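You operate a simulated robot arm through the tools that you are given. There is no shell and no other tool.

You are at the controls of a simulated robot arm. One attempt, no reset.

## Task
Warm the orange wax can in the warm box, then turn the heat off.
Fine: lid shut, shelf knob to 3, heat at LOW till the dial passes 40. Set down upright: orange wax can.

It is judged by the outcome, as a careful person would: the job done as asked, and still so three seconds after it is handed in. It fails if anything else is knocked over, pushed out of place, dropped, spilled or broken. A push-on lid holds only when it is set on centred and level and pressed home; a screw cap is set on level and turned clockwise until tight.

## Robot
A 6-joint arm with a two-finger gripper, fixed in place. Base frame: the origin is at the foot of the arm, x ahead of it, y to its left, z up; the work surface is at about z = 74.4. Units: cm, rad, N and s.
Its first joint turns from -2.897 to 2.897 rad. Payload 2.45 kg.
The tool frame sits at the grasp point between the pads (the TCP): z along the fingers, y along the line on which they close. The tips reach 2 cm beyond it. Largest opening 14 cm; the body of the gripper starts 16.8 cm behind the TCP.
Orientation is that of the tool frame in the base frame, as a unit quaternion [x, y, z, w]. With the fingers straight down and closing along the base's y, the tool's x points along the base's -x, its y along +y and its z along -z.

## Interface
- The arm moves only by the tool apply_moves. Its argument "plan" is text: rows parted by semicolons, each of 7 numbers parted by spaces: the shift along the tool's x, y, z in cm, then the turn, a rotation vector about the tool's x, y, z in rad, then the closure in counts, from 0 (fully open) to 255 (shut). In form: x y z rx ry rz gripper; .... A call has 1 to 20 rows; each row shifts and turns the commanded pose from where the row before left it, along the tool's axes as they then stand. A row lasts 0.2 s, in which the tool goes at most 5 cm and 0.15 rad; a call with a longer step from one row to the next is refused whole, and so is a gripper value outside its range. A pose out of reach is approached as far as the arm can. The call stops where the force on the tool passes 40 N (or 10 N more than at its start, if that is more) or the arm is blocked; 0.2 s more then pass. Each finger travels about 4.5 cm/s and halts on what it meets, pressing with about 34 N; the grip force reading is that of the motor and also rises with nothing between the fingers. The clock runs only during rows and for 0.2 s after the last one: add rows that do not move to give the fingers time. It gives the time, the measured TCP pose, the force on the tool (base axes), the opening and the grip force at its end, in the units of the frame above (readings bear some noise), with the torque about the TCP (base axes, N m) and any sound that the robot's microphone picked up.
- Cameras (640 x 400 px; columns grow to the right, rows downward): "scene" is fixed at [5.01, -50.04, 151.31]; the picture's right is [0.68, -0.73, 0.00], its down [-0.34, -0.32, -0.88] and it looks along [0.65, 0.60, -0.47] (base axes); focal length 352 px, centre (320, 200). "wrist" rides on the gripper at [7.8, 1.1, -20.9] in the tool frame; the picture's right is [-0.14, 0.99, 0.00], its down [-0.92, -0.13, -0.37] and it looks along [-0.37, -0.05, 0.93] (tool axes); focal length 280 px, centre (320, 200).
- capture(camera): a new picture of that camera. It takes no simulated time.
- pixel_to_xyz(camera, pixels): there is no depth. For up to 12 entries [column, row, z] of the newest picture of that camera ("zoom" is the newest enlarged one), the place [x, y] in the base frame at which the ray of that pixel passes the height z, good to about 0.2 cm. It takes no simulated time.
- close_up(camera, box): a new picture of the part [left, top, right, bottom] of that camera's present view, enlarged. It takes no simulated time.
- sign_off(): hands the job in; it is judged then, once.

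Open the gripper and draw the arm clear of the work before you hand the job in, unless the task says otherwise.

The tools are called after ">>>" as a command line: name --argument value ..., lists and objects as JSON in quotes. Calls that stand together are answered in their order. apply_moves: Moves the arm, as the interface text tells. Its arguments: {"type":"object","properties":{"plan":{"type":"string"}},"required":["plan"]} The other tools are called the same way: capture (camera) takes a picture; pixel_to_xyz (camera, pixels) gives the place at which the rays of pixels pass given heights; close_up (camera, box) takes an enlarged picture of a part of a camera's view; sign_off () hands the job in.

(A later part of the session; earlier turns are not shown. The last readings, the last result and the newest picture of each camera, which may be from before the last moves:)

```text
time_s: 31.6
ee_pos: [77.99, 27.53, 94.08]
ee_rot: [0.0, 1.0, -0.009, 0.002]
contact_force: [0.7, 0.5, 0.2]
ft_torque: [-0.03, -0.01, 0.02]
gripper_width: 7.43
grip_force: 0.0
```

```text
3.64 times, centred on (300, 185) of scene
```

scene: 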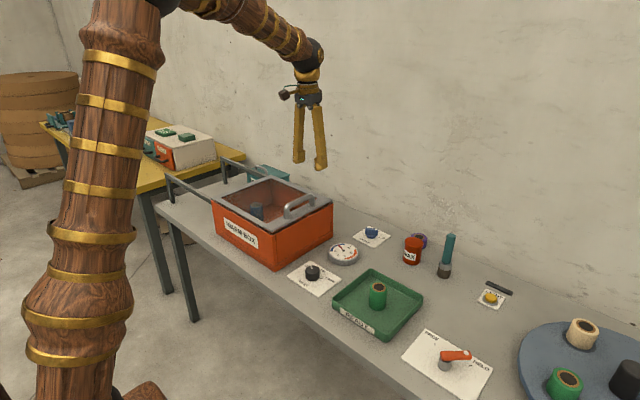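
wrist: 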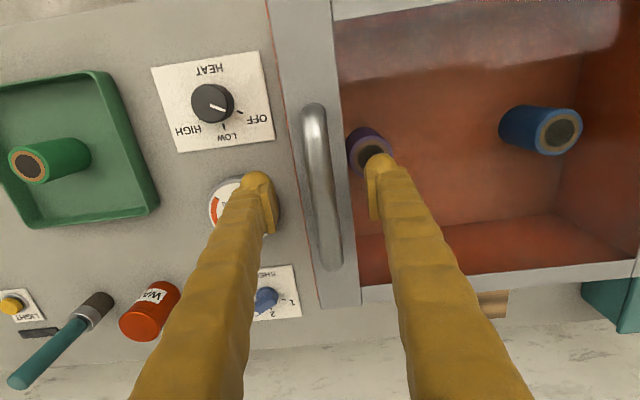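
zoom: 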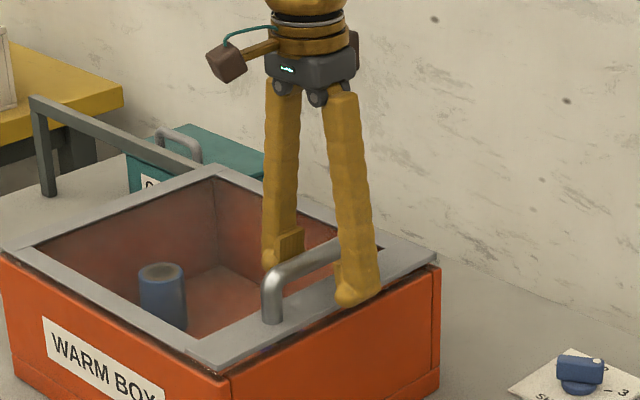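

The fingers straddle the handle bar. Closing on it now.

>>> apply_moves --plan "0 0 0 0 0 0 255; 0 0 0 0 0 0 255; 0 0 0 0 0 0 255; 0 0 0 0 0 0 255; 0 0 0 0 0 0 255; 0 0 0 0 0 0 255"

>>> close_up --camera "scene" --box '[240, 130, 360, 240]'

```text
time_s: 32.9
ee_pos: [77.84, 27.68, 93.88]
ee_rot: [-0.001, 1.0, -0.008, 0.002]
contact_force: [2.9, 5.0, -2.0]
ft_torque: [-0.05, 0.02, 0.0]
gripper_width: 1.52
grip_force: 41.4
stopped in row 6: the force on the tool passed its limit at 42 N (the readings are from after the stop); the commanded pose is now the measured one
```

```text
3.64 times, centred on (300, 185) of scene
```

zoom: 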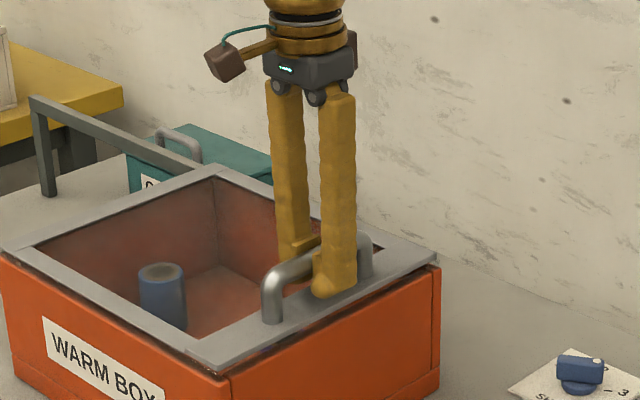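

The handle is gripped at 1.5 cm. I'll make a gentle test pull toward +y to see whether the lid slides.

>>> apply_moves --plan "0 0.5 0 0 0 0 255; 0 0.7 0 0 0 0 255; 0 0.8 0 0 0 0 255; 0 0 0 0 0 0 255"

>>> close_up --camera "scene" --box '[200, 130, 360, 270]'

```text
time_s: 33.9
ee_pos: [77.85, 29.78, 94.08]
ee_rot: [-0.001, 1.0, -0.008, 0.002]
contact_force: [5.5, 1.0, -15.2]
ft_torque: [-0.03, 0.04, 0.0]
gripper_width: 1.48
grip_force: 41.6
```

```text
2.86 times, centred on (280, 200) of scene
```

zoom: 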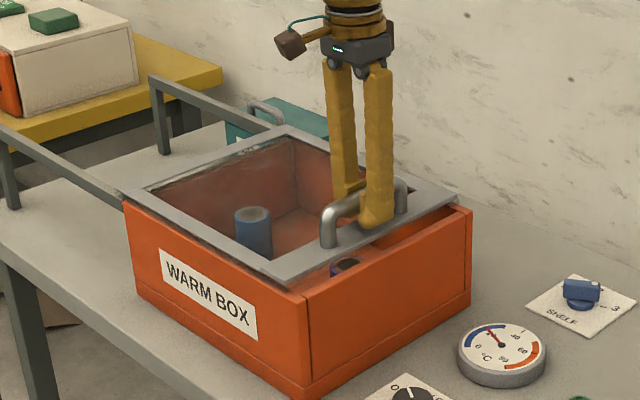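

The lid slides freely. I'll carry on 23 cm in +y to open the box.

>>> apply_moves --plan "0 1.5 0 0 0 0 255; 0 2 0 0 0 0 255; 0 2 0 0 0 0 255; 0 2 0 0 0 0 255; 0 2 0 0 0 0 255; 0 2 0 0 0 0 255; 0 2 0 0 0 0 255; 0 2 0 0 0 0 255; 0 2 0 0 0 0 255; 0 2 0 0 0 0 255; 0 2 0 0 0 0 255; 0 1.5 0 0 0 0 255; 0 0 0 0 0 0 255"

>>> capture --camera "scene"

```text
time_s: 35.3
ee_pos: [77.78, 41.09, 94.05]
ee_rot: [0.0, 1.0, -0.007, 0.002]
contact_force: [-3.9, -0.7, 8.1]
ft_torque: [-0.03, -0.14, 0.11]
gripper_width: 1.47
grip_force: 41.1
stopped in row 7: the force on the tool passed its limit at 40 N (the readings are from after the stop); the commanded pose is now the measured one
```

```text
taken
```

scene: 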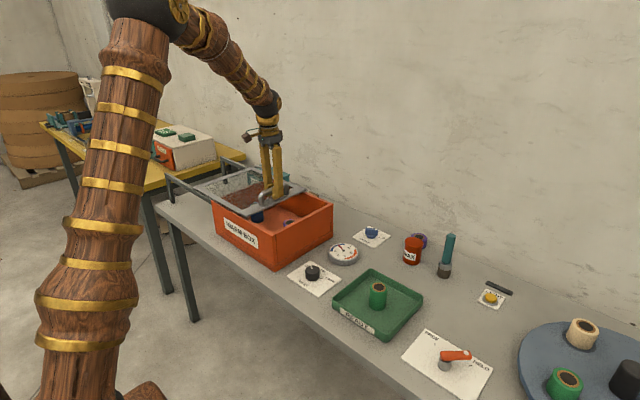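

It stopped at y=41 on a brief force spike, with low load now. The lid is half open, so I'll continue more slowly.

>>> apply_moves --plan "0 0.8 0 0 0 0 255; 0 1.2 0 0 0 0 255; 0 1.2 0 0 0 0 255; 0 1.2 0 0 0 0 255; 0 1.2 0 0 0 0 255; 0 1.2 0 0 0 0 255; 0 1.2 0 0 0 0 255; 0 1.2 0 0 0 0 255; 0 0 0 0 0 0 255"

>>> capture --camera "scene"

```text
time_s: 37.3
ee_pos: [77.86, 50.38, 94.01]
ee_rot: [-0.001, 1.0, -0.008, 0.003]
contact_force: [-12.3, 0.5, 19.4]
ft_torque: [-0.02, -0.08, 0.06]
gripper_width: 1.48
grip_force: 41.0
```

```text
taken
```

scene: 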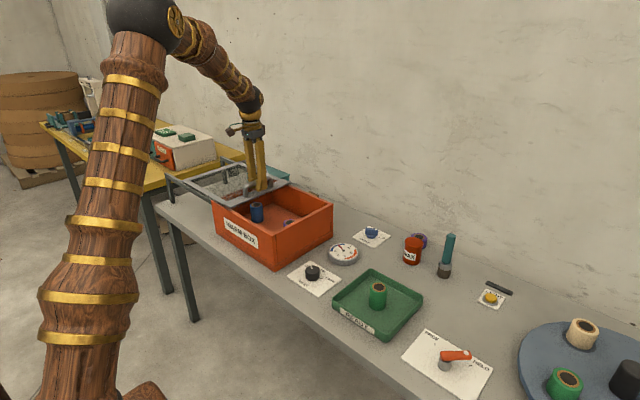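

The lid is open about 22 cm with the handle at y≈50. I'll open it another 4 cm for more room.

>>> apply_moves --plan "0.02 1 -0.03 0 0 0 255; 0.02 1 -0.02 0 0 0 255; 0 1 0 0 0 0 255; 0 1 0 0 0 0 255; 0 0 0 0 0 0 255"

>>> capture --camera "wrist"

>>> close_up --camera "scene" --box '[160, 130, 350, 270]'

```text
time_s: 38.5
ee_pos: [78.0, 54.46, 94.0]
ee_rot: [0.0, 1.0, -0.006, 0.003]
contact_force: [-4.8, 0.0, 7.7]
ft_torque: [0.03, 0.17, 0.11]
gripper_width: 1.5
grip_force: 41.1
stopped in row 5: the force on the tool passed its limit at 40 N (the readings are from after the stop); the commanded pose is now the measured one
```

```text
taken
```

wrist: 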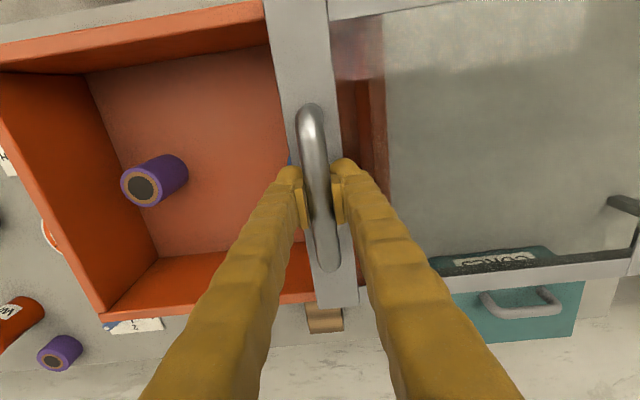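

```text
2.86 times, centred on (255, 200) of scene
```

zoom: 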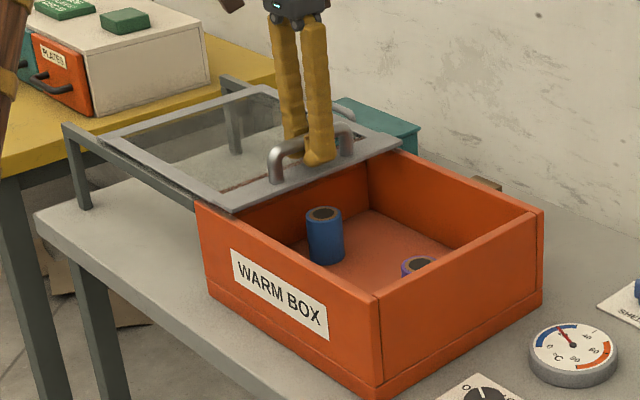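

The lid is fully back on its rails and the box is open, with the blue and purple cores inside. I'll release the handle, rise, and carry the arm across to a spot above the orange can with a 0.3 rad tilt.

>>> apply_moves --plan "0 0 0 0 0 0 130; 0 0 0 0 0 0 130; 0 0 0 0 0 0 130; 0 0 0 0 0 0 130; 0 0 -2 0 0 0 130; 0 0 -4 0 0 0 130; 0 0 -4 0 0 0 130; 0 0 -4 0 0 0 130; 0 0 -4 0 0 0 130"

>>> apply_moves --plan "-0.923 -4.56 0.54 0 0 0 60; -0.923 -4.56 0.54 0 0 0 60; -0.923 -4.56 0.54 0 0 0 60; -0.923 -4.56 0.54 0 0 0 60; -0.923 -4.56 0.54 0 0 0 60; -0.923 -4.56 0.54 0 0 0 60; -0.923 -4.56 0.54 0 0 0 60; -0.923 -4.56 0.54 0 0 0 60; -0.923 -4.56 0.54 0 0 0 60; -0.923 -4.56 0.54 0 0 0 60; -0.923 -4.56 0.54 0 0 0 60; -0.923 -4.56 0.54 0 0 0 60; -0.923 -4.56 0.54 0 0 0 60; 0 0 0 0 -0.15 0 60; 0 0 0 0 -0.15 0 60; 0 0 0 0 0 0 60"

>>> capture --camera "wrist"

>>> capture --camera "scene"

```text
time_s: 40.5
ee_pos: [77.83, 54.43, 112.11]
ee_rot: [0.0, 1.0, -0.007, 0.004]
contact_force: [-0.3, 0.3, 0.0]
ft_torque: [-0.01, 0.01, -0.02]
gripper_width: 6.84
grip_force: 0.0
```

```text
time_s: 43.9
ee_pos: [89.84, -4.75, 105.89]
ee_rot: [0.0, 0.988, -0.007, 0.153]
contact_force: [0.1, -0.3, -0.1]
ft_torque: [-0.02, 0.0, -0.01]
gripper_width: 10.71
grip_force: 0.0
```

```text
taken
```

wrist: 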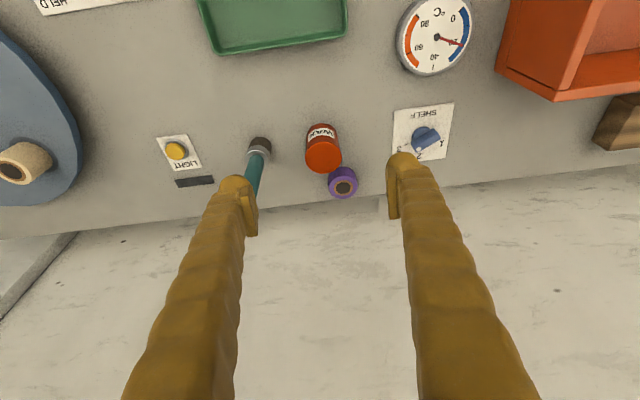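

```text
taken
```

scene: 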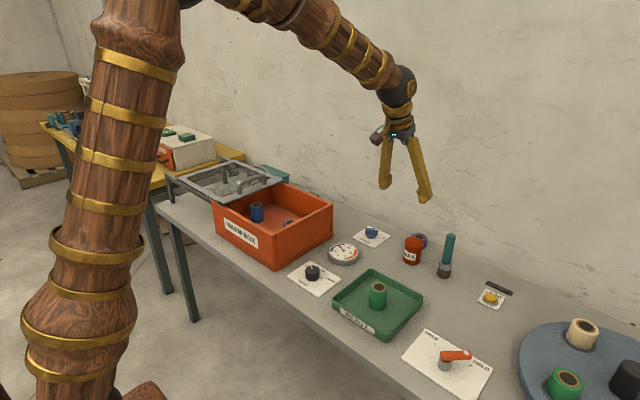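

The can is at about (323,150) in the wrist view, with the purple core behind it and the brush to its left. I'll zoom in to locate its axis precisely.

>>> close_up --camera "wrist" --box '[240, 100, 400, 210]'

>>> close_up --camera "scene" --box '[385, 225, 465, 285]'

```text
3.64 times, centred on (320, 155) of wrist
```

zoom: 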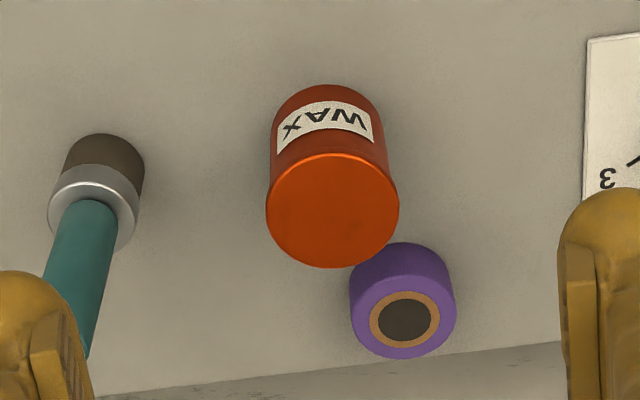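

```text
6.67 times, centred on (425, 255) of scene
```

zoom: 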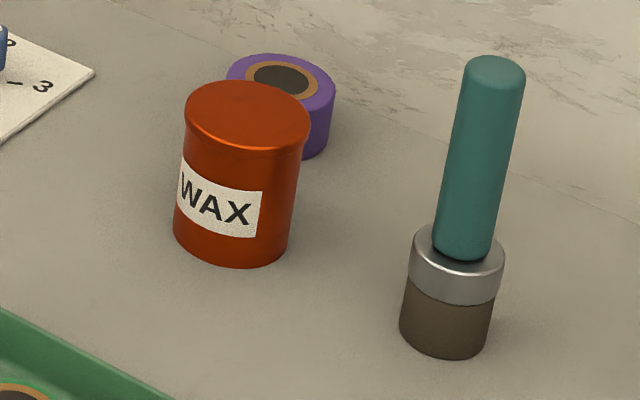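

I'll convert the can's top and bottom points from both cameras to base coordinates.

>>> pixel_to_xyz --camera "wrist" --pixels '[[323.3, 157.75, 82], [323.3, 157.75, 81], [321.4, 123.4, 74.4], [305, 157, 82], [341.8, 157, 82], [352, 182, 78], [306.5, 143, 77], [259, 148, 75], [330, 173.6, 82]]'

>>> pixel_to_xyz --camera "scene" --pixels '[[414.2, 242.1, 82], [414.2, 242.1, 81], [413, 264.4, 74.4], [411.8, 259.8, 74.4], [443.5, 273, 74.4], [451, 234.5, 88]]'

```text
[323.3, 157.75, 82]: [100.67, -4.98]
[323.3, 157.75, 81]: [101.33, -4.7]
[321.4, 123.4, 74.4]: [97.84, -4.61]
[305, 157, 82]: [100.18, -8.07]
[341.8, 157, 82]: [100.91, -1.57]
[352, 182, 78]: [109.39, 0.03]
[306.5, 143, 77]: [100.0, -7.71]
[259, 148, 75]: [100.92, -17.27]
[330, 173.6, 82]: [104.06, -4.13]
```

```text
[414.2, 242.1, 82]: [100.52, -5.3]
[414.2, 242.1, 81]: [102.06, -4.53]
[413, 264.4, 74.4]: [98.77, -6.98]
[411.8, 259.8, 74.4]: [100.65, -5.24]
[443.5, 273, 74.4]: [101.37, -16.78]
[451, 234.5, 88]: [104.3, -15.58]
```

The can's axis is at about (100.7,-5.1), its top at z≈82 and its rim about 6.5 cm wide. I'll trim the small roll error and move to a pre-grasp point 10 cm back along the tool axis.

>>> apply_moves --plan "0 0 0 -0.0134 0 0.0041 60; -0.426 -0.06 3.97 0 0 0 60; -0.426 -0.06 3.97 0 0 0 60; -0.426 -0.06 3.97 0 0 0 60; -0.426 -0.06 3.97 0 0 0 60; -0.426 -0.06 3.97 0 0 0 60; 0 0 0 0 0 0 60; 0 0 0 0 0 0 60"

>>> capture --camera "wrist"

>>> close_up --camera "scene" --box '[360, 170, 480, 290]'

```text
time_s: 45.7
ee_pos: [97.65, -4.96, 87.59]
ee_rot: [0.0, 0.988, 0.0, 0.153]
contact_force: [-0.4, -0.4, -0.6]
ft_torque: [-0.02, 0.0, 0.01]
gripper_width: 10.73
grip_force: 0.1
```

```text
taken
```

wrist: 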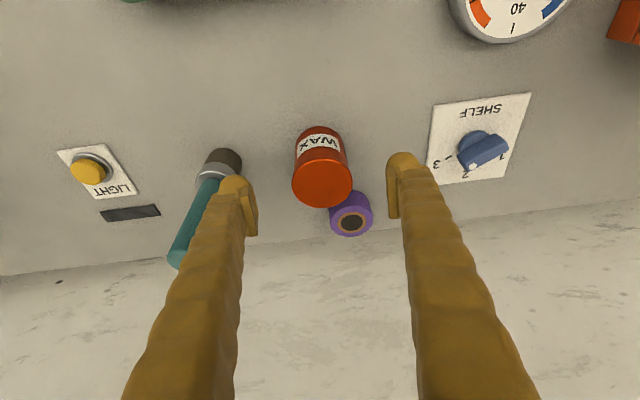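

```text
3.33 times, centred on (420, 230) of scene
```

zoom: 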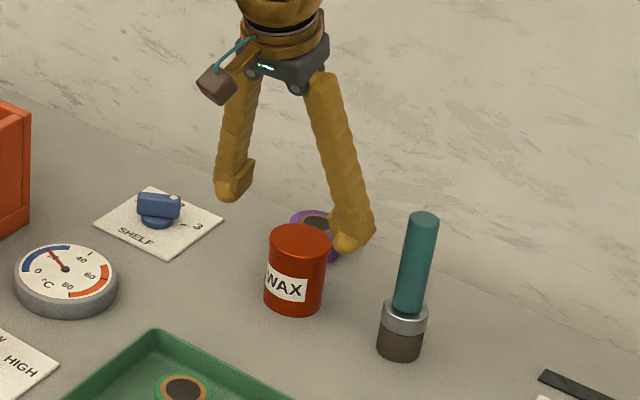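

The can lies between the finger lines. I'll check its top centre once more from this closer view.

>>> close_up --camera "wrist" --box '[270, 110, 390, 240]'

>>> pixel_to_xyz --camera "wrist" --pixels '[[322, 184, 82], [292.5, 182, 82], [352, 185, 82], [321, 162, 82], [323, 206, 82], [349, 222, 78]]'

```text
3.08 times, centred on (330, 175) of wrist
```

zoom: 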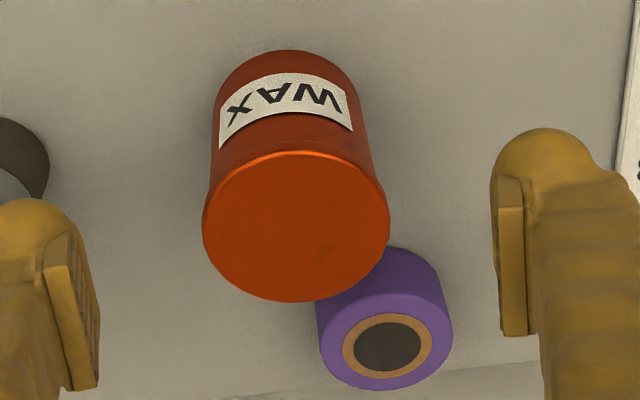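

```text
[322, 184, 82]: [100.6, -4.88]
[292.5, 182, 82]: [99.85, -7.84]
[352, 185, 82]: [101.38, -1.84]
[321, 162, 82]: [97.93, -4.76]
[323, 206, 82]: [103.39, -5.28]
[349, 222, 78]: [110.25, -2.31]
```

The can centre is confirmed at about (100.65,-4.95). I'll go down the tool axis to the grasp height.

>>> apply_moves --plan "0 0 2.5 0 0 0 60; 0 0 2.5 0 0 0 60; 0 0 2.5 0 0 0 60; 0 0 1.5 0 0 0 60; 0 0 1 0 0 0 60; 0 0 0 0 0 0 60"

>>> capture --camera "wrist"

>>> close_up --camera "scene" --box '[360, 170, 480, 290]'

```text
time_s: 47.1
ee_pos: [100.94, -5.09, 77.98]
ee_rot: [0.0, 0.988, 0.0, 0.153]
contact_force: [0.2, 0.1, -1.0]
ft_torque: [0.03, -0.06, -0.03]
gripper_width: 10.71
grip_force: 0.2
```

```text
taken
```

wrist: 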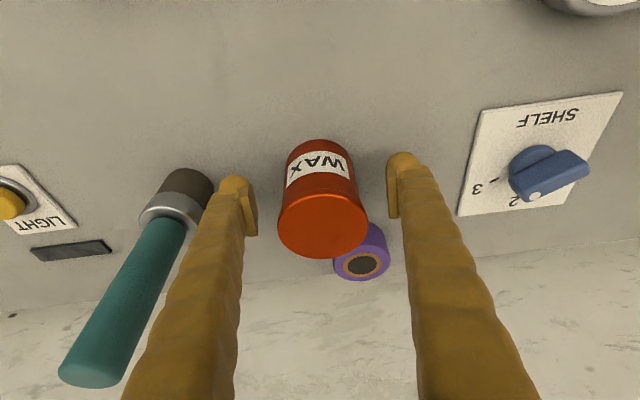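

```text
3.33 times, centred on (420, 230) of scene
```

zoom: 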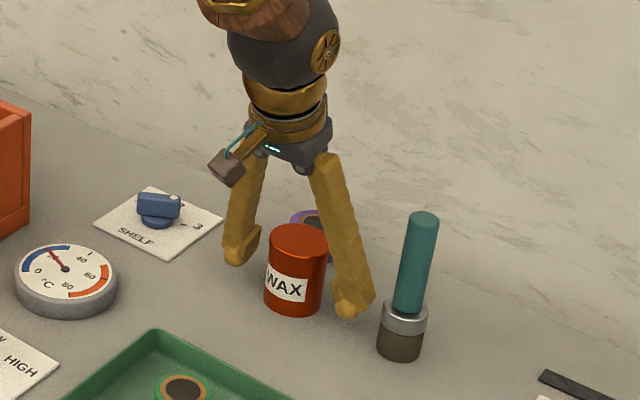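

The fingers are on either side of the can and clear of the brush. Closing on the can.

>>> apply_moves --plan "0 0 0 0 0 0 110; 0 0 0 0 0 0 140; 0 0 0 0 0 0 170; 0 0 0 0 0 0 200; 0 0 0 0 0 0 200; 0 0 0 0 0 0 200; 0 0 0 0 0 0 200"

>>> close_up --camera "scene" --box '[360, 170, 480, 290]'

```text
time_s: 48.7
ee_pos: [100.93, -4.91, 77.98]
ee_rot: [0.0, 0.988, 0.0, 0.153]
contact_force: [-0.5, 0.1, 1.0]
ft_torque: [-0.03, -0.03, 0.02]
gripper_width: 6.44
grip_force: 33.9
```

```text
3.33 times, centred on (420, 230) of scene
```

zoom: 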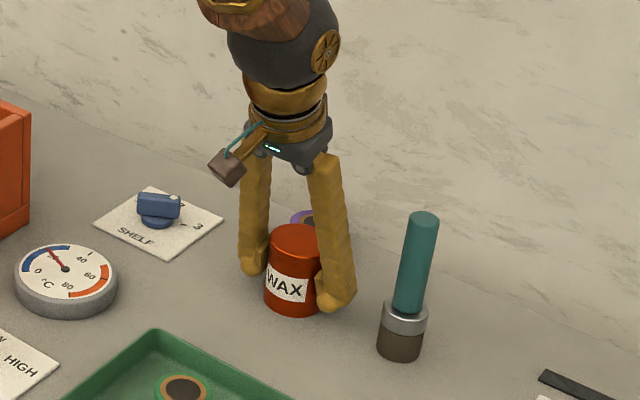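

The can is held at 6.4 cm with 34 N. I'll lift it straight up, slowly at first.

>>> apply_moves --plan "-0.302 0 -0.953 0 0 0 200; -0.604 0 -1.906 0 0 0 200; -0.907 0 -2.86 0 0 0 200; -1.209 0 -3.81 0 0 0 200; -1.209 0 -3.81 0 0 0 200; 0 0 0 0 0 0 200"

>>> capture --camera "wrist"

>>> capture --camera "scene"

```text
time_s: 50.1
ee_pos: [100.77, -5.19, 92.02]
ee_rot: [-0.001, 0.988, 0.0, 0.153]
contact_force: [0.2, -0.1, -1.5]
ft_torque: [-0.02, -0.01, -0.02]
gripper_width: 6.4
grip_force: 34.0
```

```text
taken
```

wrist: 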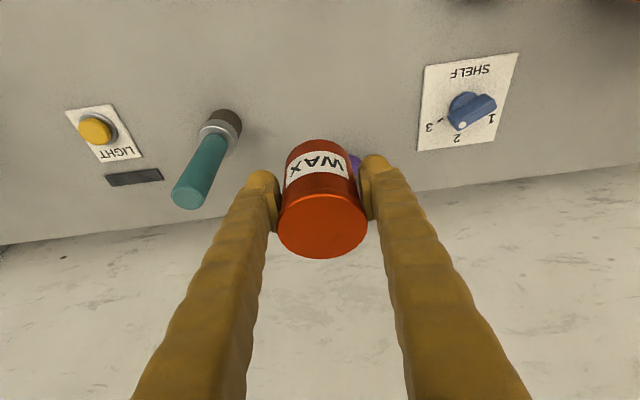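

```text
taken
```

scene: 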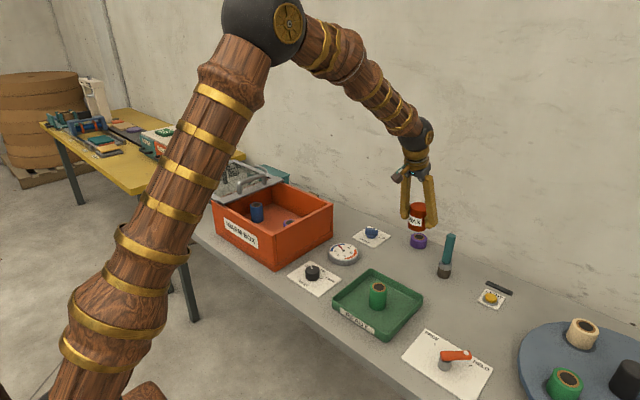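

The can is lifted cleanly and nothing else moved. Before carrying it over, I'll look into the open box to choose a spot and estimate the floor height.

>>> close_up --camera "scene" --box '[205, 170, 345, 275]'

```text
3.81 times, centred on (275, 222) of scene
```

zoom: 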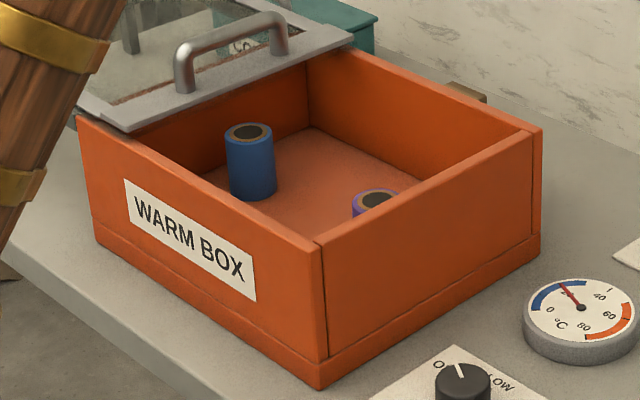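

I'll compare the far inner corner's top and floor points, plus the blue core's top and bottom, to estimate the floor height.

>>> pixel_to_xyz --camera "zoom" --pixels '[[310, 128, 76], [310, 128, 77], [310, 128, 75], [307, 63, 88], [307, 63, 89], [252, 195, 76], [252, 195, 77], [249, 132, 84], [249, 132, 83], [374, 203, 80], [374, 203, 82], [318, 245, 88]]'

```text
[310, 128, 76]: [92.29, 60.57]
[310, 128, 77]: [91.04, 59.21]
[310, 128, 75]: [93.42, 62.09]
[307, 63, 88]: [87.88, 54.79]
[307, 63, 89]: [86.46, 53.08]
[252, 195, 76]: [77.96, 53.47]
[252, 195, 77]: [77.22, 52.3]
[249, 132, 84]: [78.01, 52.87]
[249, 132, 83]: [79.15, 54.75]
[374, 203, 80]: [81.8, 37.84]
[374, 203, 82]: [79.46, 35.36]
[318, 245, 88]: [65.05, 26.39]
```

The floor is near z≈76 and both cores' tops are at about 83.7. A spot around (84,43) is well clear of the walls and cores. I'll rise and carry the can over, keeping its attitude.

>>> apply_moves --plan "-1.41 0 -4.45 0 0 0 200; -1.41 0 -4.45 0 0 0 200; -1.41 0 -4.45 0 0 0 200; 1.143 3.436 -0.362 0 0 0 200; 1.143 3.436 -0.362 0 0 0 200; 1.143 3.436 -0.362 0 0 0 200; 1.143 3.436 -0.362 0 0 0 200; 1.143 3.436 -0.362 0 0 0 200; 1.143 3.436 -0.362 0 0 0 200; 1.143 3.436 -0.362 0 0 0 200; 1.143 3.436 -0.362 0 0 0 200; 1.143 3.436 -0.362 0 0 0 200; 1.143 3.436 -0.362 0 0 0 200; 1.143 3.436 -0.362 0 0 0 200; 1.143 3.436 -0.362 0 0 0 200; 1.143 3.436 -0.362 0 0 0 200; 1.143 3.436 -0.362 0 0 0 200; 0 0 0 0 0 0 200"

>>> capture --camera "wrist"

>>> capture --camera "scene"

```text
time_s: 53.9
ee_pos: [84.06, 43.14, 105.96]
ee_rot: [0.0, 0.988, -0.001, 0.153]
contact_force: [-0.1, 0.1, -1.8]
ft_torque: [0.0, 0.03, 0.0]
gripper_width: 6.45
grip_force: 33.8
```

```text
taken
```

wrist: 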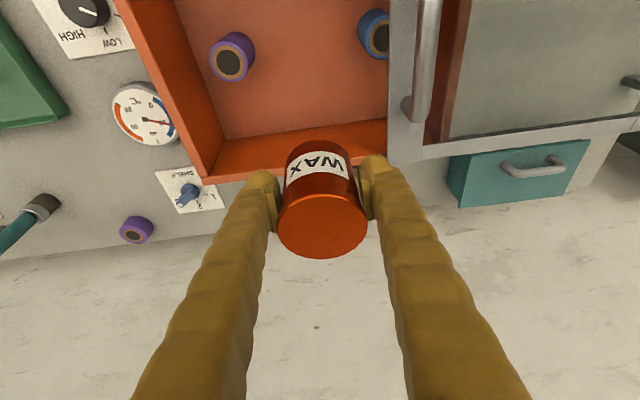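

```text
taken
```

scene: 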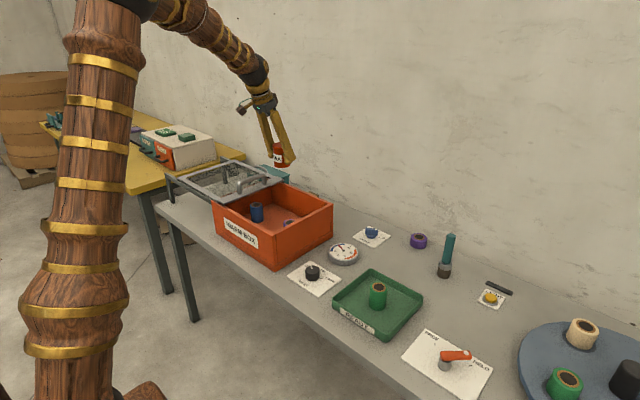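

The can is above the box. I'll check the far wall's position and the cores from this view before lowering.

>>> pixel_to_xyz --camera "wrist" --pixels '[[222, 138, 76], [384, 119, 76], [217, 178, 88.5], [383, 158, 88.5], [231, 63, 83.7], [377, 42, 83.7], [388, 120, 89], [390, 165, 90]]'

>>> close_up --camera "wrist" --box '[190, 0, 450, 200]'

```text
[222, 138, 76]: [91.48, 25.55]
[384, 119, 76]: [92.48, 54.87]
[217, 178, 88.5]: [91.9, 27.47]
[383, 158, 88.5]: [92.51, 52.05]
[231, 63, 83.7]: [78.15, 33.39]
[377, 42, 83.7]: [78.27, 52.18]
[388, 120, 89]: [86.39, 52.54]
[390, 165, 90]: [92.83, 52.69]
```

```text
2.00 times, centred on (320, 100) of wrist
```

zoom: 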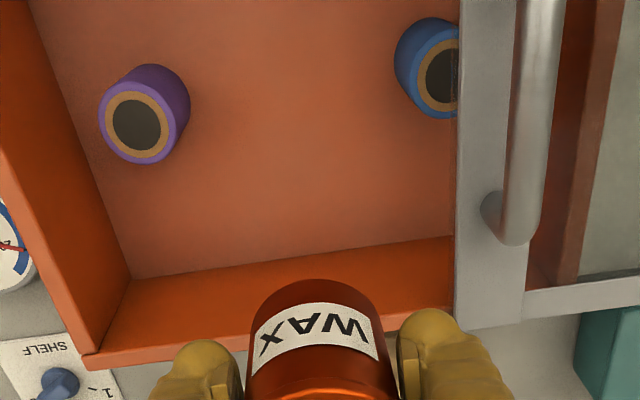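

The walls and cores are all clear of the can's path at (84,43). I'll lower it vertically to just above the floor.

>>> apply_moves --plan "1.208 0 3.812 0 0 0 200; 1.208 0 3.812 0 0 0 200; 1.208 0 3.812 0 0 0 200; 1.208 0 3.812 0 0 0 200; 1.208 0 3.812 0 0 0 200; 0.604 0 1.906 0 0 0 200; 0.604 0 1.906 0 0 0 200; 0.302 0 0.953 0 0 0 200; 0 0 0 0 0 0 200"

>>> capture --camera "wrist"

>>> close_up --camera "scene" --box '[205, 130, 345, 275]'

```text
time_s: 55.9
ee_pos: [84.11, 42.95, 80.96]
ee_rot: [0.0, 0.988, 0.0, 0.153]
contact_force: [0.2, 0.5, -2.0]
ft_torque: [-0.02, -0.04, -0.03]
gripper_width: 6.42
grip_force: 33.5
```

```text
taken
```

wrist: 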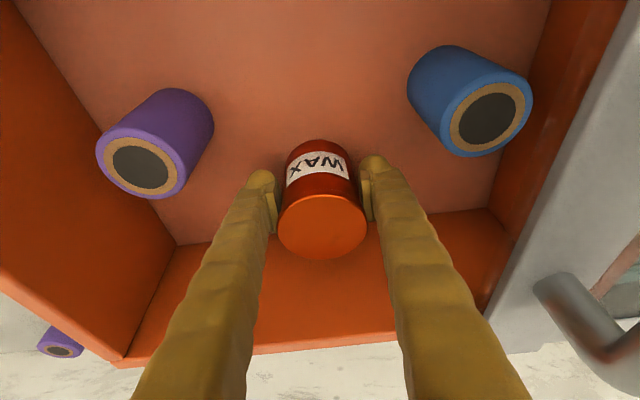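

```text
2.76 times, centred on (275, 202) of scene
```

zoom: 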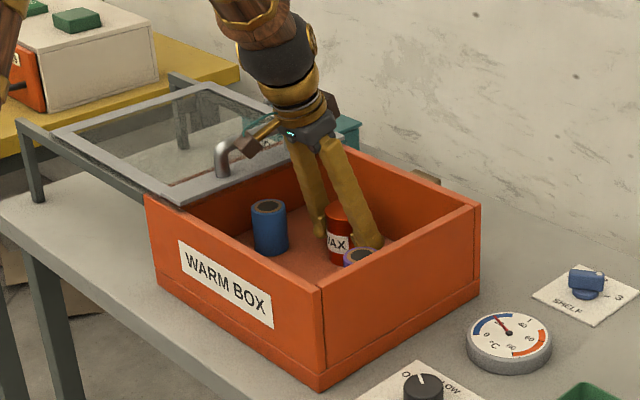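

It's well clear of both cores. I'll inch down and watch for contact with the floor.

>>> apply_moves --plan "0.0906 0 0.286 0 0 0 200; 0.0906 0 0.286 0 0 0 200; 0.0906 0 0.286 0 0 0 200; 0 0 0 0 0 0 200"

```text
time_s: 56.9
ee_pos: [84.19, 43.03, 80.27]
ee_rot: [0.0, 0.988, 0.001, 0.155]
contact_force: [9.2, -2.3, 31.2]
ft_torque: [0.05, 0.06, 0.04]
gripper_width: 6.43
grip_force: 33.9
```

Floor contact came at z≈80.2 with 31 N upward. I'll ease up about 0.08 cm and then open the fingers gradually.

>>> apply_moves --plan "-0.0242 0 -0.0762 0 0 0 200; 0 0 0 0 0 0 200"

```text
time_s: 57.5
ee_pos: [84.23, 43.18, 80.24]
ee_rot: [0.0, 0.988, 0.001, 0.153]
contact_force: [6.9, -4.6, 21.4]
ft_torque: [0.16, -0.06, -0.03]
gripper_width: 6.45
grip_force: 33.7
```

The can is still lightly pressed on the floor, which suits a release. Opening the fingers now.

>>> apply_moves --plan "0 0 0 0 0 0 136; 0 0 0 0 0 0 128; 0 0 0 0 0 0 115; 0 0 0 0 0 0 100; 0 0 0 0 0 0 95; 0 0 0 0 0 0 95; 0 0 0 0 0 0 95"

>>> capture --camera "wrist"

>>> close_up --camera "scene" --box '[225, 150, 345, 260]'

```text
time_s: 59.1
ee_pos: [84.22, 43.05, 80.21]
ee_rot: [0.0, 0.988, 0.0, 0.153]
contact_force: [0.7, -0.3, 0.1]
ft_torque: [-0.01, 0.02, -0.01]
gripper_width: 8.79
grip_force: 0.1
```

```text
taken
```

wrist: 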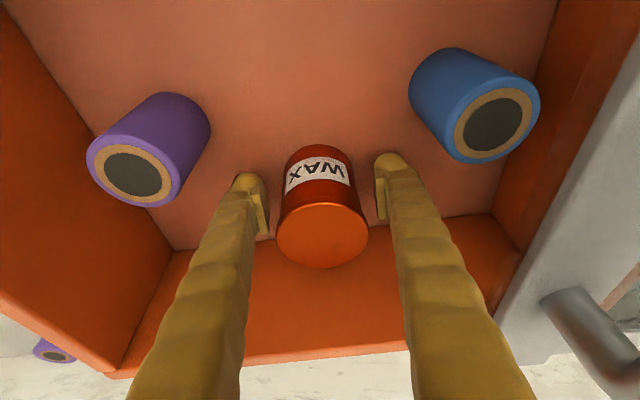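

```text
3.64 times, centred on (285, 205) of scene
```

zoom: 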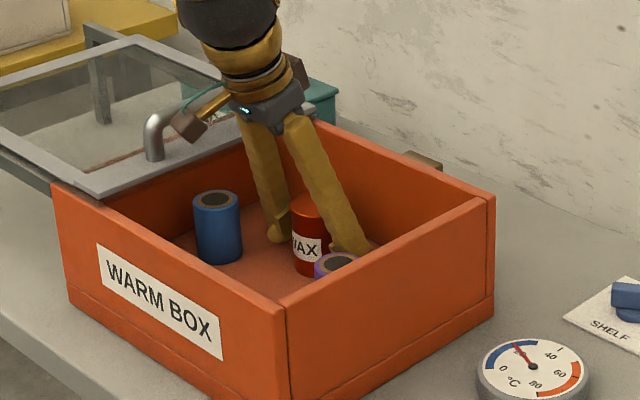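

The can stands upright on the floor with clearance from both fingers. I'll withdraw along the tool axis, bring the tool vertical and move above the handle.

>>> apply_moves --plan "0 0 -2 0 0 0 95; 0 0 -4 0 0 0 95; 0 0 -4 0 0 0 95; 0 0 -4 0 0 0 95; 0 0 -4 0 0 0 95; 0 0 -4 0 0 0 95; 0 0 -3 0 0 0 95; 0 0 0 0 0.15 0 120; 0 0 0 0 0.157 0 120; -0.4 3.8 0 0 0 0 120; -0.4 3.8 0 0 0 0 120; -0.3 3.8 0 0 0 0 120; 0 0 0 0 0 0 120"

>>> capture --camera "wrist"

>>> capture --camera "scene"

```text
refused: row 9 steps farther than a row can; nothing moved
```

```text
taken
```

wrist: 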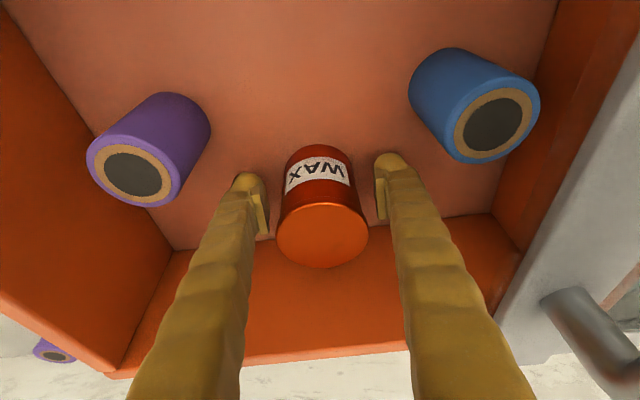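

```text
taken
```

scene: 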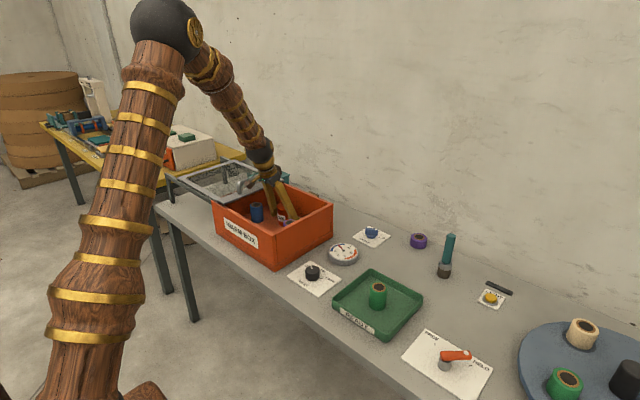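

The call was refused because row 9 turned more than 0.15 rad, and nothing moved. I'll resend it with the un-tilt split into smaller steps.

>>> apply_moves --plan "0 0 -2 0 0 0 95; 0 0 -4 0 0 0 95; 0 0 -4 0 0 0 95; 0 0 -4 0 0 0 95; 0 0 -4 0 0 0 95; 0 0 -4 0 0 0 95; 0 0 -3 0 0 0 95; 0 0 0 0 0.103 0 120; 0 0 0 0 0.102 0 120; 0 0 0 0 0.102 0 120; -0.4 3.8 0 0 0 0 120; -0.4 3.8 0 0 0 0 120; -0.3 3.8 0 0 0 0 120; 0 0 0 0 0 0 120"

>>> capture --camera "wrist"

>>> capture --camera "scene"

```text
time_s: 62.1
ee_pos: [77.58, 54.61, 103.98]
ee_rot: [0.0, 1.0, 0.0, 0.001]
contact_force: [0.3, 0.1, 0.6]
ft_torque: [-0.01, -0.01, -0.02]
gripper_width: 7.44
grip_force: 0.0
```

```text
taken
```

wrist: 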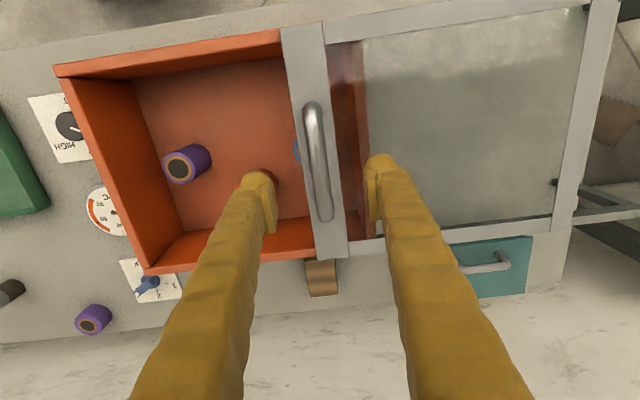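

```text
taken
```

scene: 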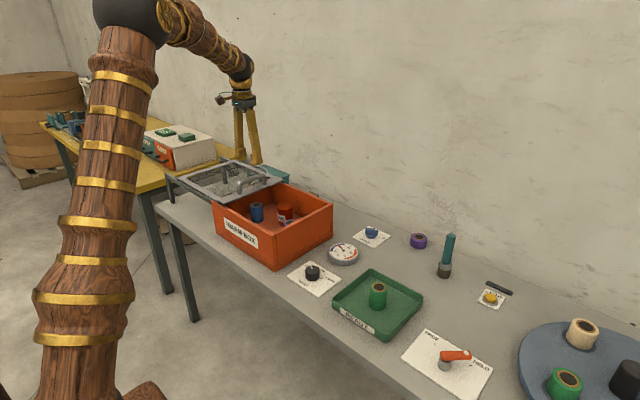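

The tool is vertical above the handle and the can is in the box at (286,211). I'll check the can is upright and then lower over the handle.

>>> close_up --camera "scene" --box '[225, 160, 345, 260]'

>>> apply_moves --plan "0 0 3.5 0 0 0 120; 0 0 3.5 0 0 0 120; 0 0 1.5 0 0 0 120; 0 0 1.4 0 0 0 120; 0 0 0 0 0 0 120"

>>> capture --camera "wrist"

```text
4.00 times, centred on (285, 210) of scene
```

zoom: 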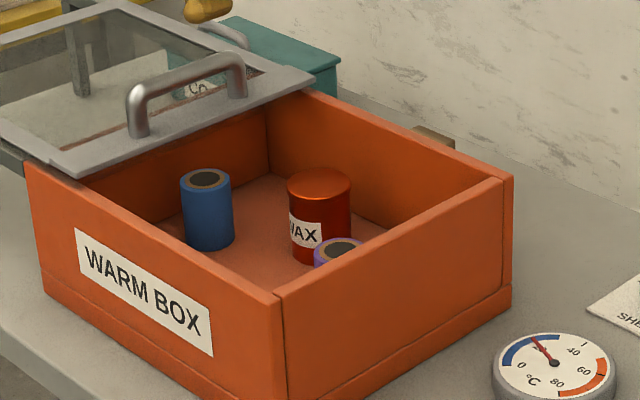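

```text
time_s: 63.3
ee_pos: [77.61, 54.54, 93.96]
ee_rot: [0.0, 1.0, 0.001, 0.0]
contact_force: [-0.2, 0.2, 0.2]
ft_torque: [-0.01, -0.01, -0.03]
gripper_width: 7.4
grip_force: 0.0
```

```text
taken
```

wrist: 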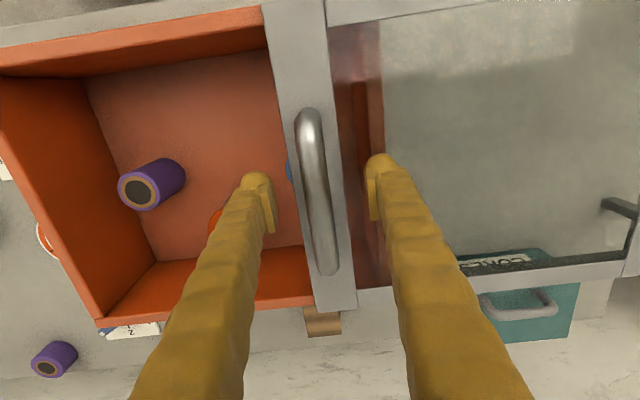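

The can is upright between the two cores. The fingers straddle the handle, so I'll close on it.

>>> apply_moves --plan "0 0 0 0 0 0 255; 0 0 0 0 0 0 255; 0 0 0 0 0 0 255; 0 0 0 0 0 0 255; 0 0 0 0 0 0 255; 0 0 0 0 0 0 255"

```text
time_s: 64.7
ee_pos: [77.57, 54.61, 94.03]
ee_rot: [0.001, 1.0, 0.001, 0.0]
contact_force: [0.1, 1.3, -2.6]
ft_torque: [0.02, -0.05, 0.02]
gripper_width: 1.49
grip_force: 40.9
```

The handle is gripped at 1.5 cm with almost no side load. I'll slide the lid back toward -y.

>>> apply_moves --plan "0 -0.5 0 0 0 0 255; 0 -1 0 0 0 0 255; 0 -1.3 0 0 0 0 255; 0 -1.3 0 0 0 0 255; 0 -1.3 0 0 0 0 255; 0 -1.3 0 0 0 0 255; 0 -1.3 0 0 0 0 255; 0 -1.3 0 0 0 0 255; 0 -1.3 0 0 0 0 255; 0 -1.3 0 0 0 0 255; 0 -1.3 0 0 0 0 255; 0 -1.3 0 0 0 0 255; 0 -1.3 0 0 0 0 255; 0 -1.3 0 0 0 0 255; 0 -1.3 0 0 0 0 255; 0 -1.3 0 0 0 0 255; 0 -1.3 0 0 0 0 255; 0 0 0 0 0 0 255"

>>> capture --camera "scene"

```text
time_s: 68.6
ee_pos: [77.56, 33.42, 94.01]
ee_rot: [0.0, 1.0, 0.0, -0.001]
contact_force: [2.7, 0.8, -4.5]
ft_torque: [-0.02, -0.01, 0.04]
gripper_width: 1.51
grip_force: 40.9
stopped in row 18: the force on the tool passed its limit at 40 N (the readings are from after the stop); the commanded pose is now the measured one
```

```text
taken
```

scene: 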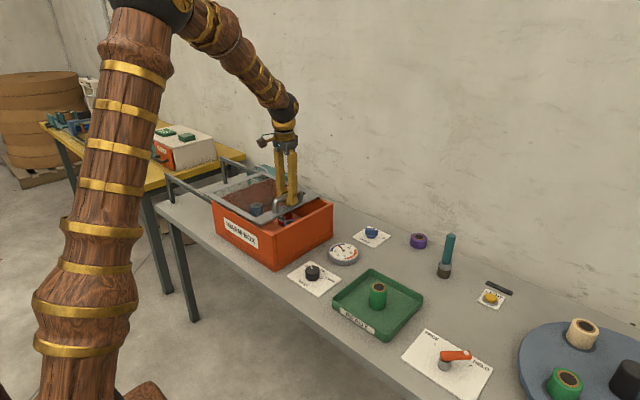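

The lid is most of the way closed, with the handle at y≈33.4 against 27.7 when shut. I'll slide the remaining distance in smaller steps until it meets the stop.

>>> apply_moves --plan "0 -0.6 0 0 0 0 255; 0 -1 0 0 0 0 255; 0 -1 0 0 0 0 255; 0 -1 0 0 0 0 255; 0 -0.8 0 0 0 0 255; 0 -0.5 0 0 0 0 255; 0 -0.3 0 0 0 0 255; 0 -0.3 0 0 0 0 255; 0 -0.2 0 0 0 0 255; 0 0 0 0 0 0 255"

>>> close_up --camera "scene" --box '[200, 150, 350, 270]'

```text
time_s: 70.8
ee_pos: [77.6, 27.75, 94.09]
ee_rot: [0.0, 1.0, 0.0, -0.001]
contact_force: [6.4, -0.4, -2.7]
ft_torque: [0.03, 0.01, 0.06]
gripper_width: 1.48
grip_force: 41.0
```

```text
3.33 times, centred on (275, 210) of scene
```

zoom: 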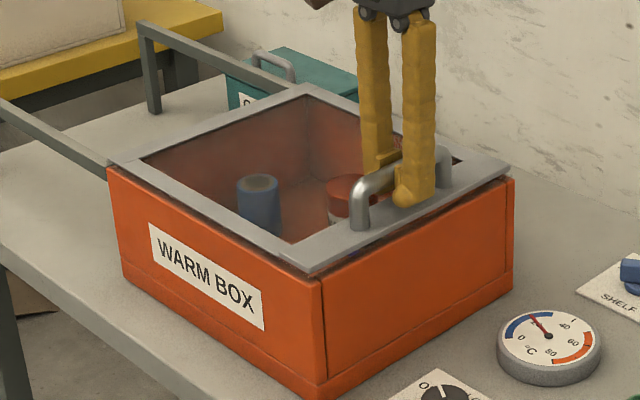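

The handle is at y=27.75 with no force in y, so it hasn't reached the stop yet. I'll push a little further to feel for it.

>>> apply_moves --plan "0 -0.1 0 0 0 0 255; 0 -0.1 0 0 0 0 255; 0 -0.1 0 0 0 0 255; 0 0 0 0 0 0 255"

```text
time_s: 71.6
ee_pos: [77.69, 27.61, 94.08]
ee_rot: [0.0, 1.0, 0.0, 0.0]
contact_force: [4.1, 6.7, -3.3]
ft_torque: [-0.08, -0.02, -0.04]
gripper_width: 1.46
grip_force: 41.4
stopped in row 3: the force on the tool passed its limit at 44 N (the readings are from after the stop); the commanded pose is now the measured one
```

It met the closed stop (44 N at y≈27.6), so the lid is shut. I'll release the handle and rise, then compare with the starting picture.

>>> apply_moves --plan "0 0 0 0 0 0 150; 0 0 0 0 0 0 130; 0 0 0 0 0 0 130; 0 0 0 0 0 0 130; 0 0 -2 0 0 0 130; 0 0 -4 0 0 0 130; 0 0 -4 0 0 0 130; 0 0 0 0 0 0 130"

>>> close_up --camera "scene" --box '[200, 150, 360, 250]'

>>> capture --camera "wrist"

```text
time_s: 73.4
ee_pos: [77.35, 27.53, 104.07]
ee_rot: [0.0, 1.0, 0.001, 0.0]
contact_force: [0.1, -0.2, 0.1]
ft_torque: [-0.01, -0.02, 0.0]
gripper_width: 6.84
grip_force: 0.1
```

```text
4.00 times, centred on (280, 200) of scene
```

zoom: 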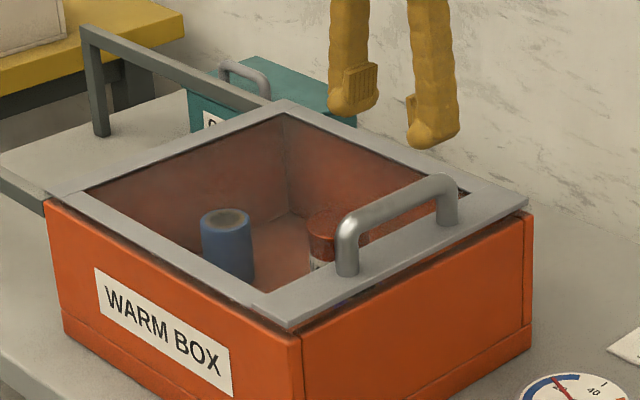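

```text
taken
```

wrist: 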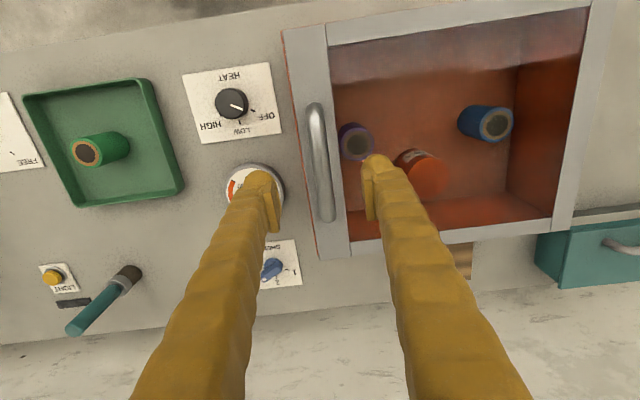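

The lid is back exactly where it started, with the can and both cores visible inside. Now I'll measure the heat knob for gripping.

>>> close_up --camera "wrist" --box '[180, 60, 290, 150]'

>>> close_up --camera "scene" --box '[280, 250, 350, 300]'

```text
4.44 times, centred on (235, 105) of wrist
```

zoom: 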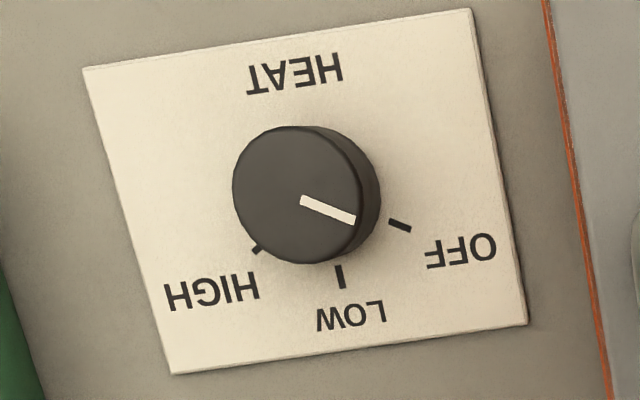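

```text
8.00 times, centred on (315, 275) of scene
```

zoom: 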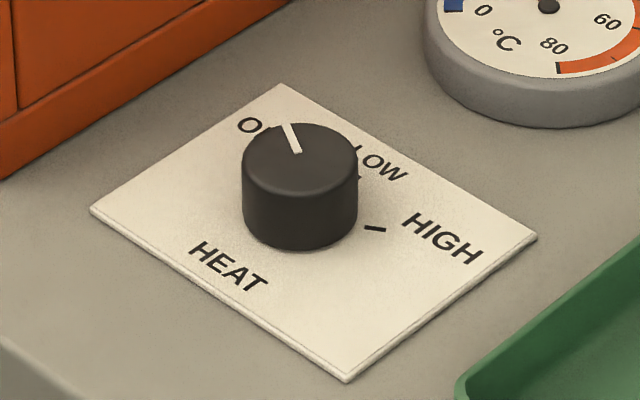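

I'll convert the knob's centre and its tick marks.

>>> pixel_to_xyz --camera "wrist" --pixels '[[230.05, 103.9, 77], [230.05, 103.9, 78], [253, 110.9, 75], [239.7, 122.3, 75], [220.8, 115.8, 75], [230.9, 105, 78], [242.9, 109.5, 78]]'

>>> pixel_to_xyz --camera "scene" --pixels '[[312.5, 270.4, 77], [312.5, 270.4, 78], [312.5, 276.9, 75], [305, 270, 78], [319.6, 270, 78]]'

```text
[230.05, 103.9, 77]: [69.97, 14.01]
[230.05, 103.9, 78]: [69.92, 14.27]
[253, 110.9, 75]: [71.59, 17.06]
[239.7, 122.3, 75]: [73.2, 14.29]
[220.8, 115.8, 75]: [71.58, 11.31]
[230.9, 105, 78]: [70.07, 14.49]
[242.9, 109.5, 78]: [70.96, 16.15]
```

```text
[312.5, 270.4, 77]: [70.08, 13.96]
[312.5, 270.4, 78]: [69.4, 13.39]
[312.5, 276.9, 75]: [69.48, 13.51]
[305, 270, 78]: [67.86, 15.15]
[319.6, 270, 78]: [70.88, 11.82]
```

The heat knob is centred at (70.0,14.0) with its top at about z=77.1 and about 4.5 cm across. The pointer is at +60° (OFF) and LOW is at 0°. I'll move over it, yaw +30° and hover.

>>> apply_moves --plan "1.84 -3.375 0 0 0 0 110; 1.84 -3.375 0 0 0 0 110; 1.84 -3.375 0 0 0 0 110; 1.84 -3.375 0 0 0 0 110; 0 0 4 0 0 0 110; 0 0 4 0 0 0 110; 0 0 4 0 0 0 110; 0 0 4 0 0 -0.131 110; 0 0 0 0 0 -0.131 110; 0 0 0 0 0 -0.131 110; 0 0 0 0 0 -0.131 110; 0 0 0 0 0 0 110; 0 0 0 0 0 0 110"

>>> capture --camera "wrist"

>>> close_up --camera "scene" --box '[230, 180, 370, 300]'

```text
time_s: 76.2
ee_pos: [70.27, 14.18, 88.1]
ee_rot: [-0.26, 0.966, 0.001, 0.0]
contact_force: [0.1, -0.1, 0.2]
ft_torque: [0.0, 0.0, 0.07]
gripper_width: 7.98
grip_force: 0.0
```

```text
taken
```

wrist: 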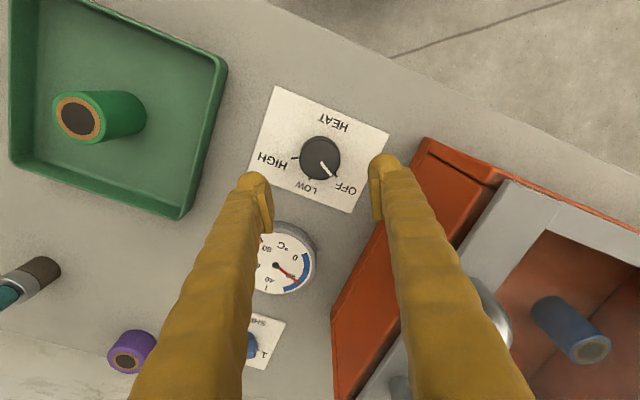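

```text
3.33 times, centred on (300, 240) of scene
```

zoom: 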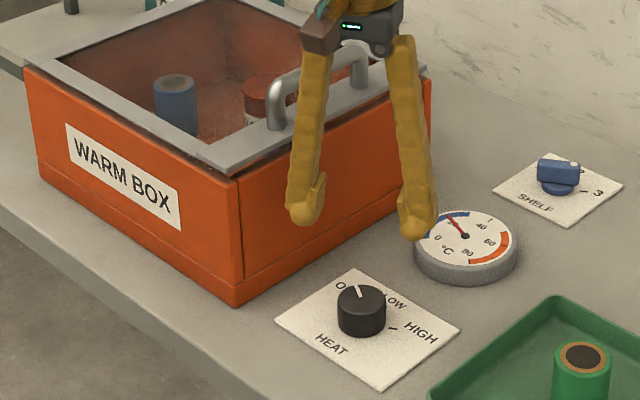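

Hovering over the heat knob. I'll confirm its centre from this closer wrist view.

>>> close_up --camera "wrist" --box '[265, 110, 375, 210]'

>>> pixel_to_xyz --camera "wrist" --pixels '[[320, 158, 77], [299, 158, 77], [341, 158, 77], [320, 137, 77], [320, 179, 77]]'

```text
4.00 times, centred on (320, 160) of wrist
```

zoom: 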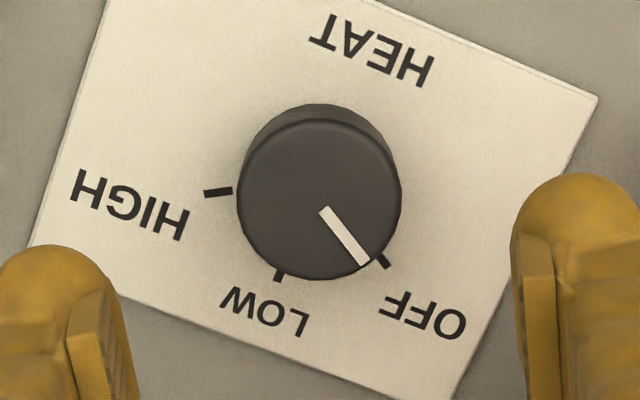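

```text
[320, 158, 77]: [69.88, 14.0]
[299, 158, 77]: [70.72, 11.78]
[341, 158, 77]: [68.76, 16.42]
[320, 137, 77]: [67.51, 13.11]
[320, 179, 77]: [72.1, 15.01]
```

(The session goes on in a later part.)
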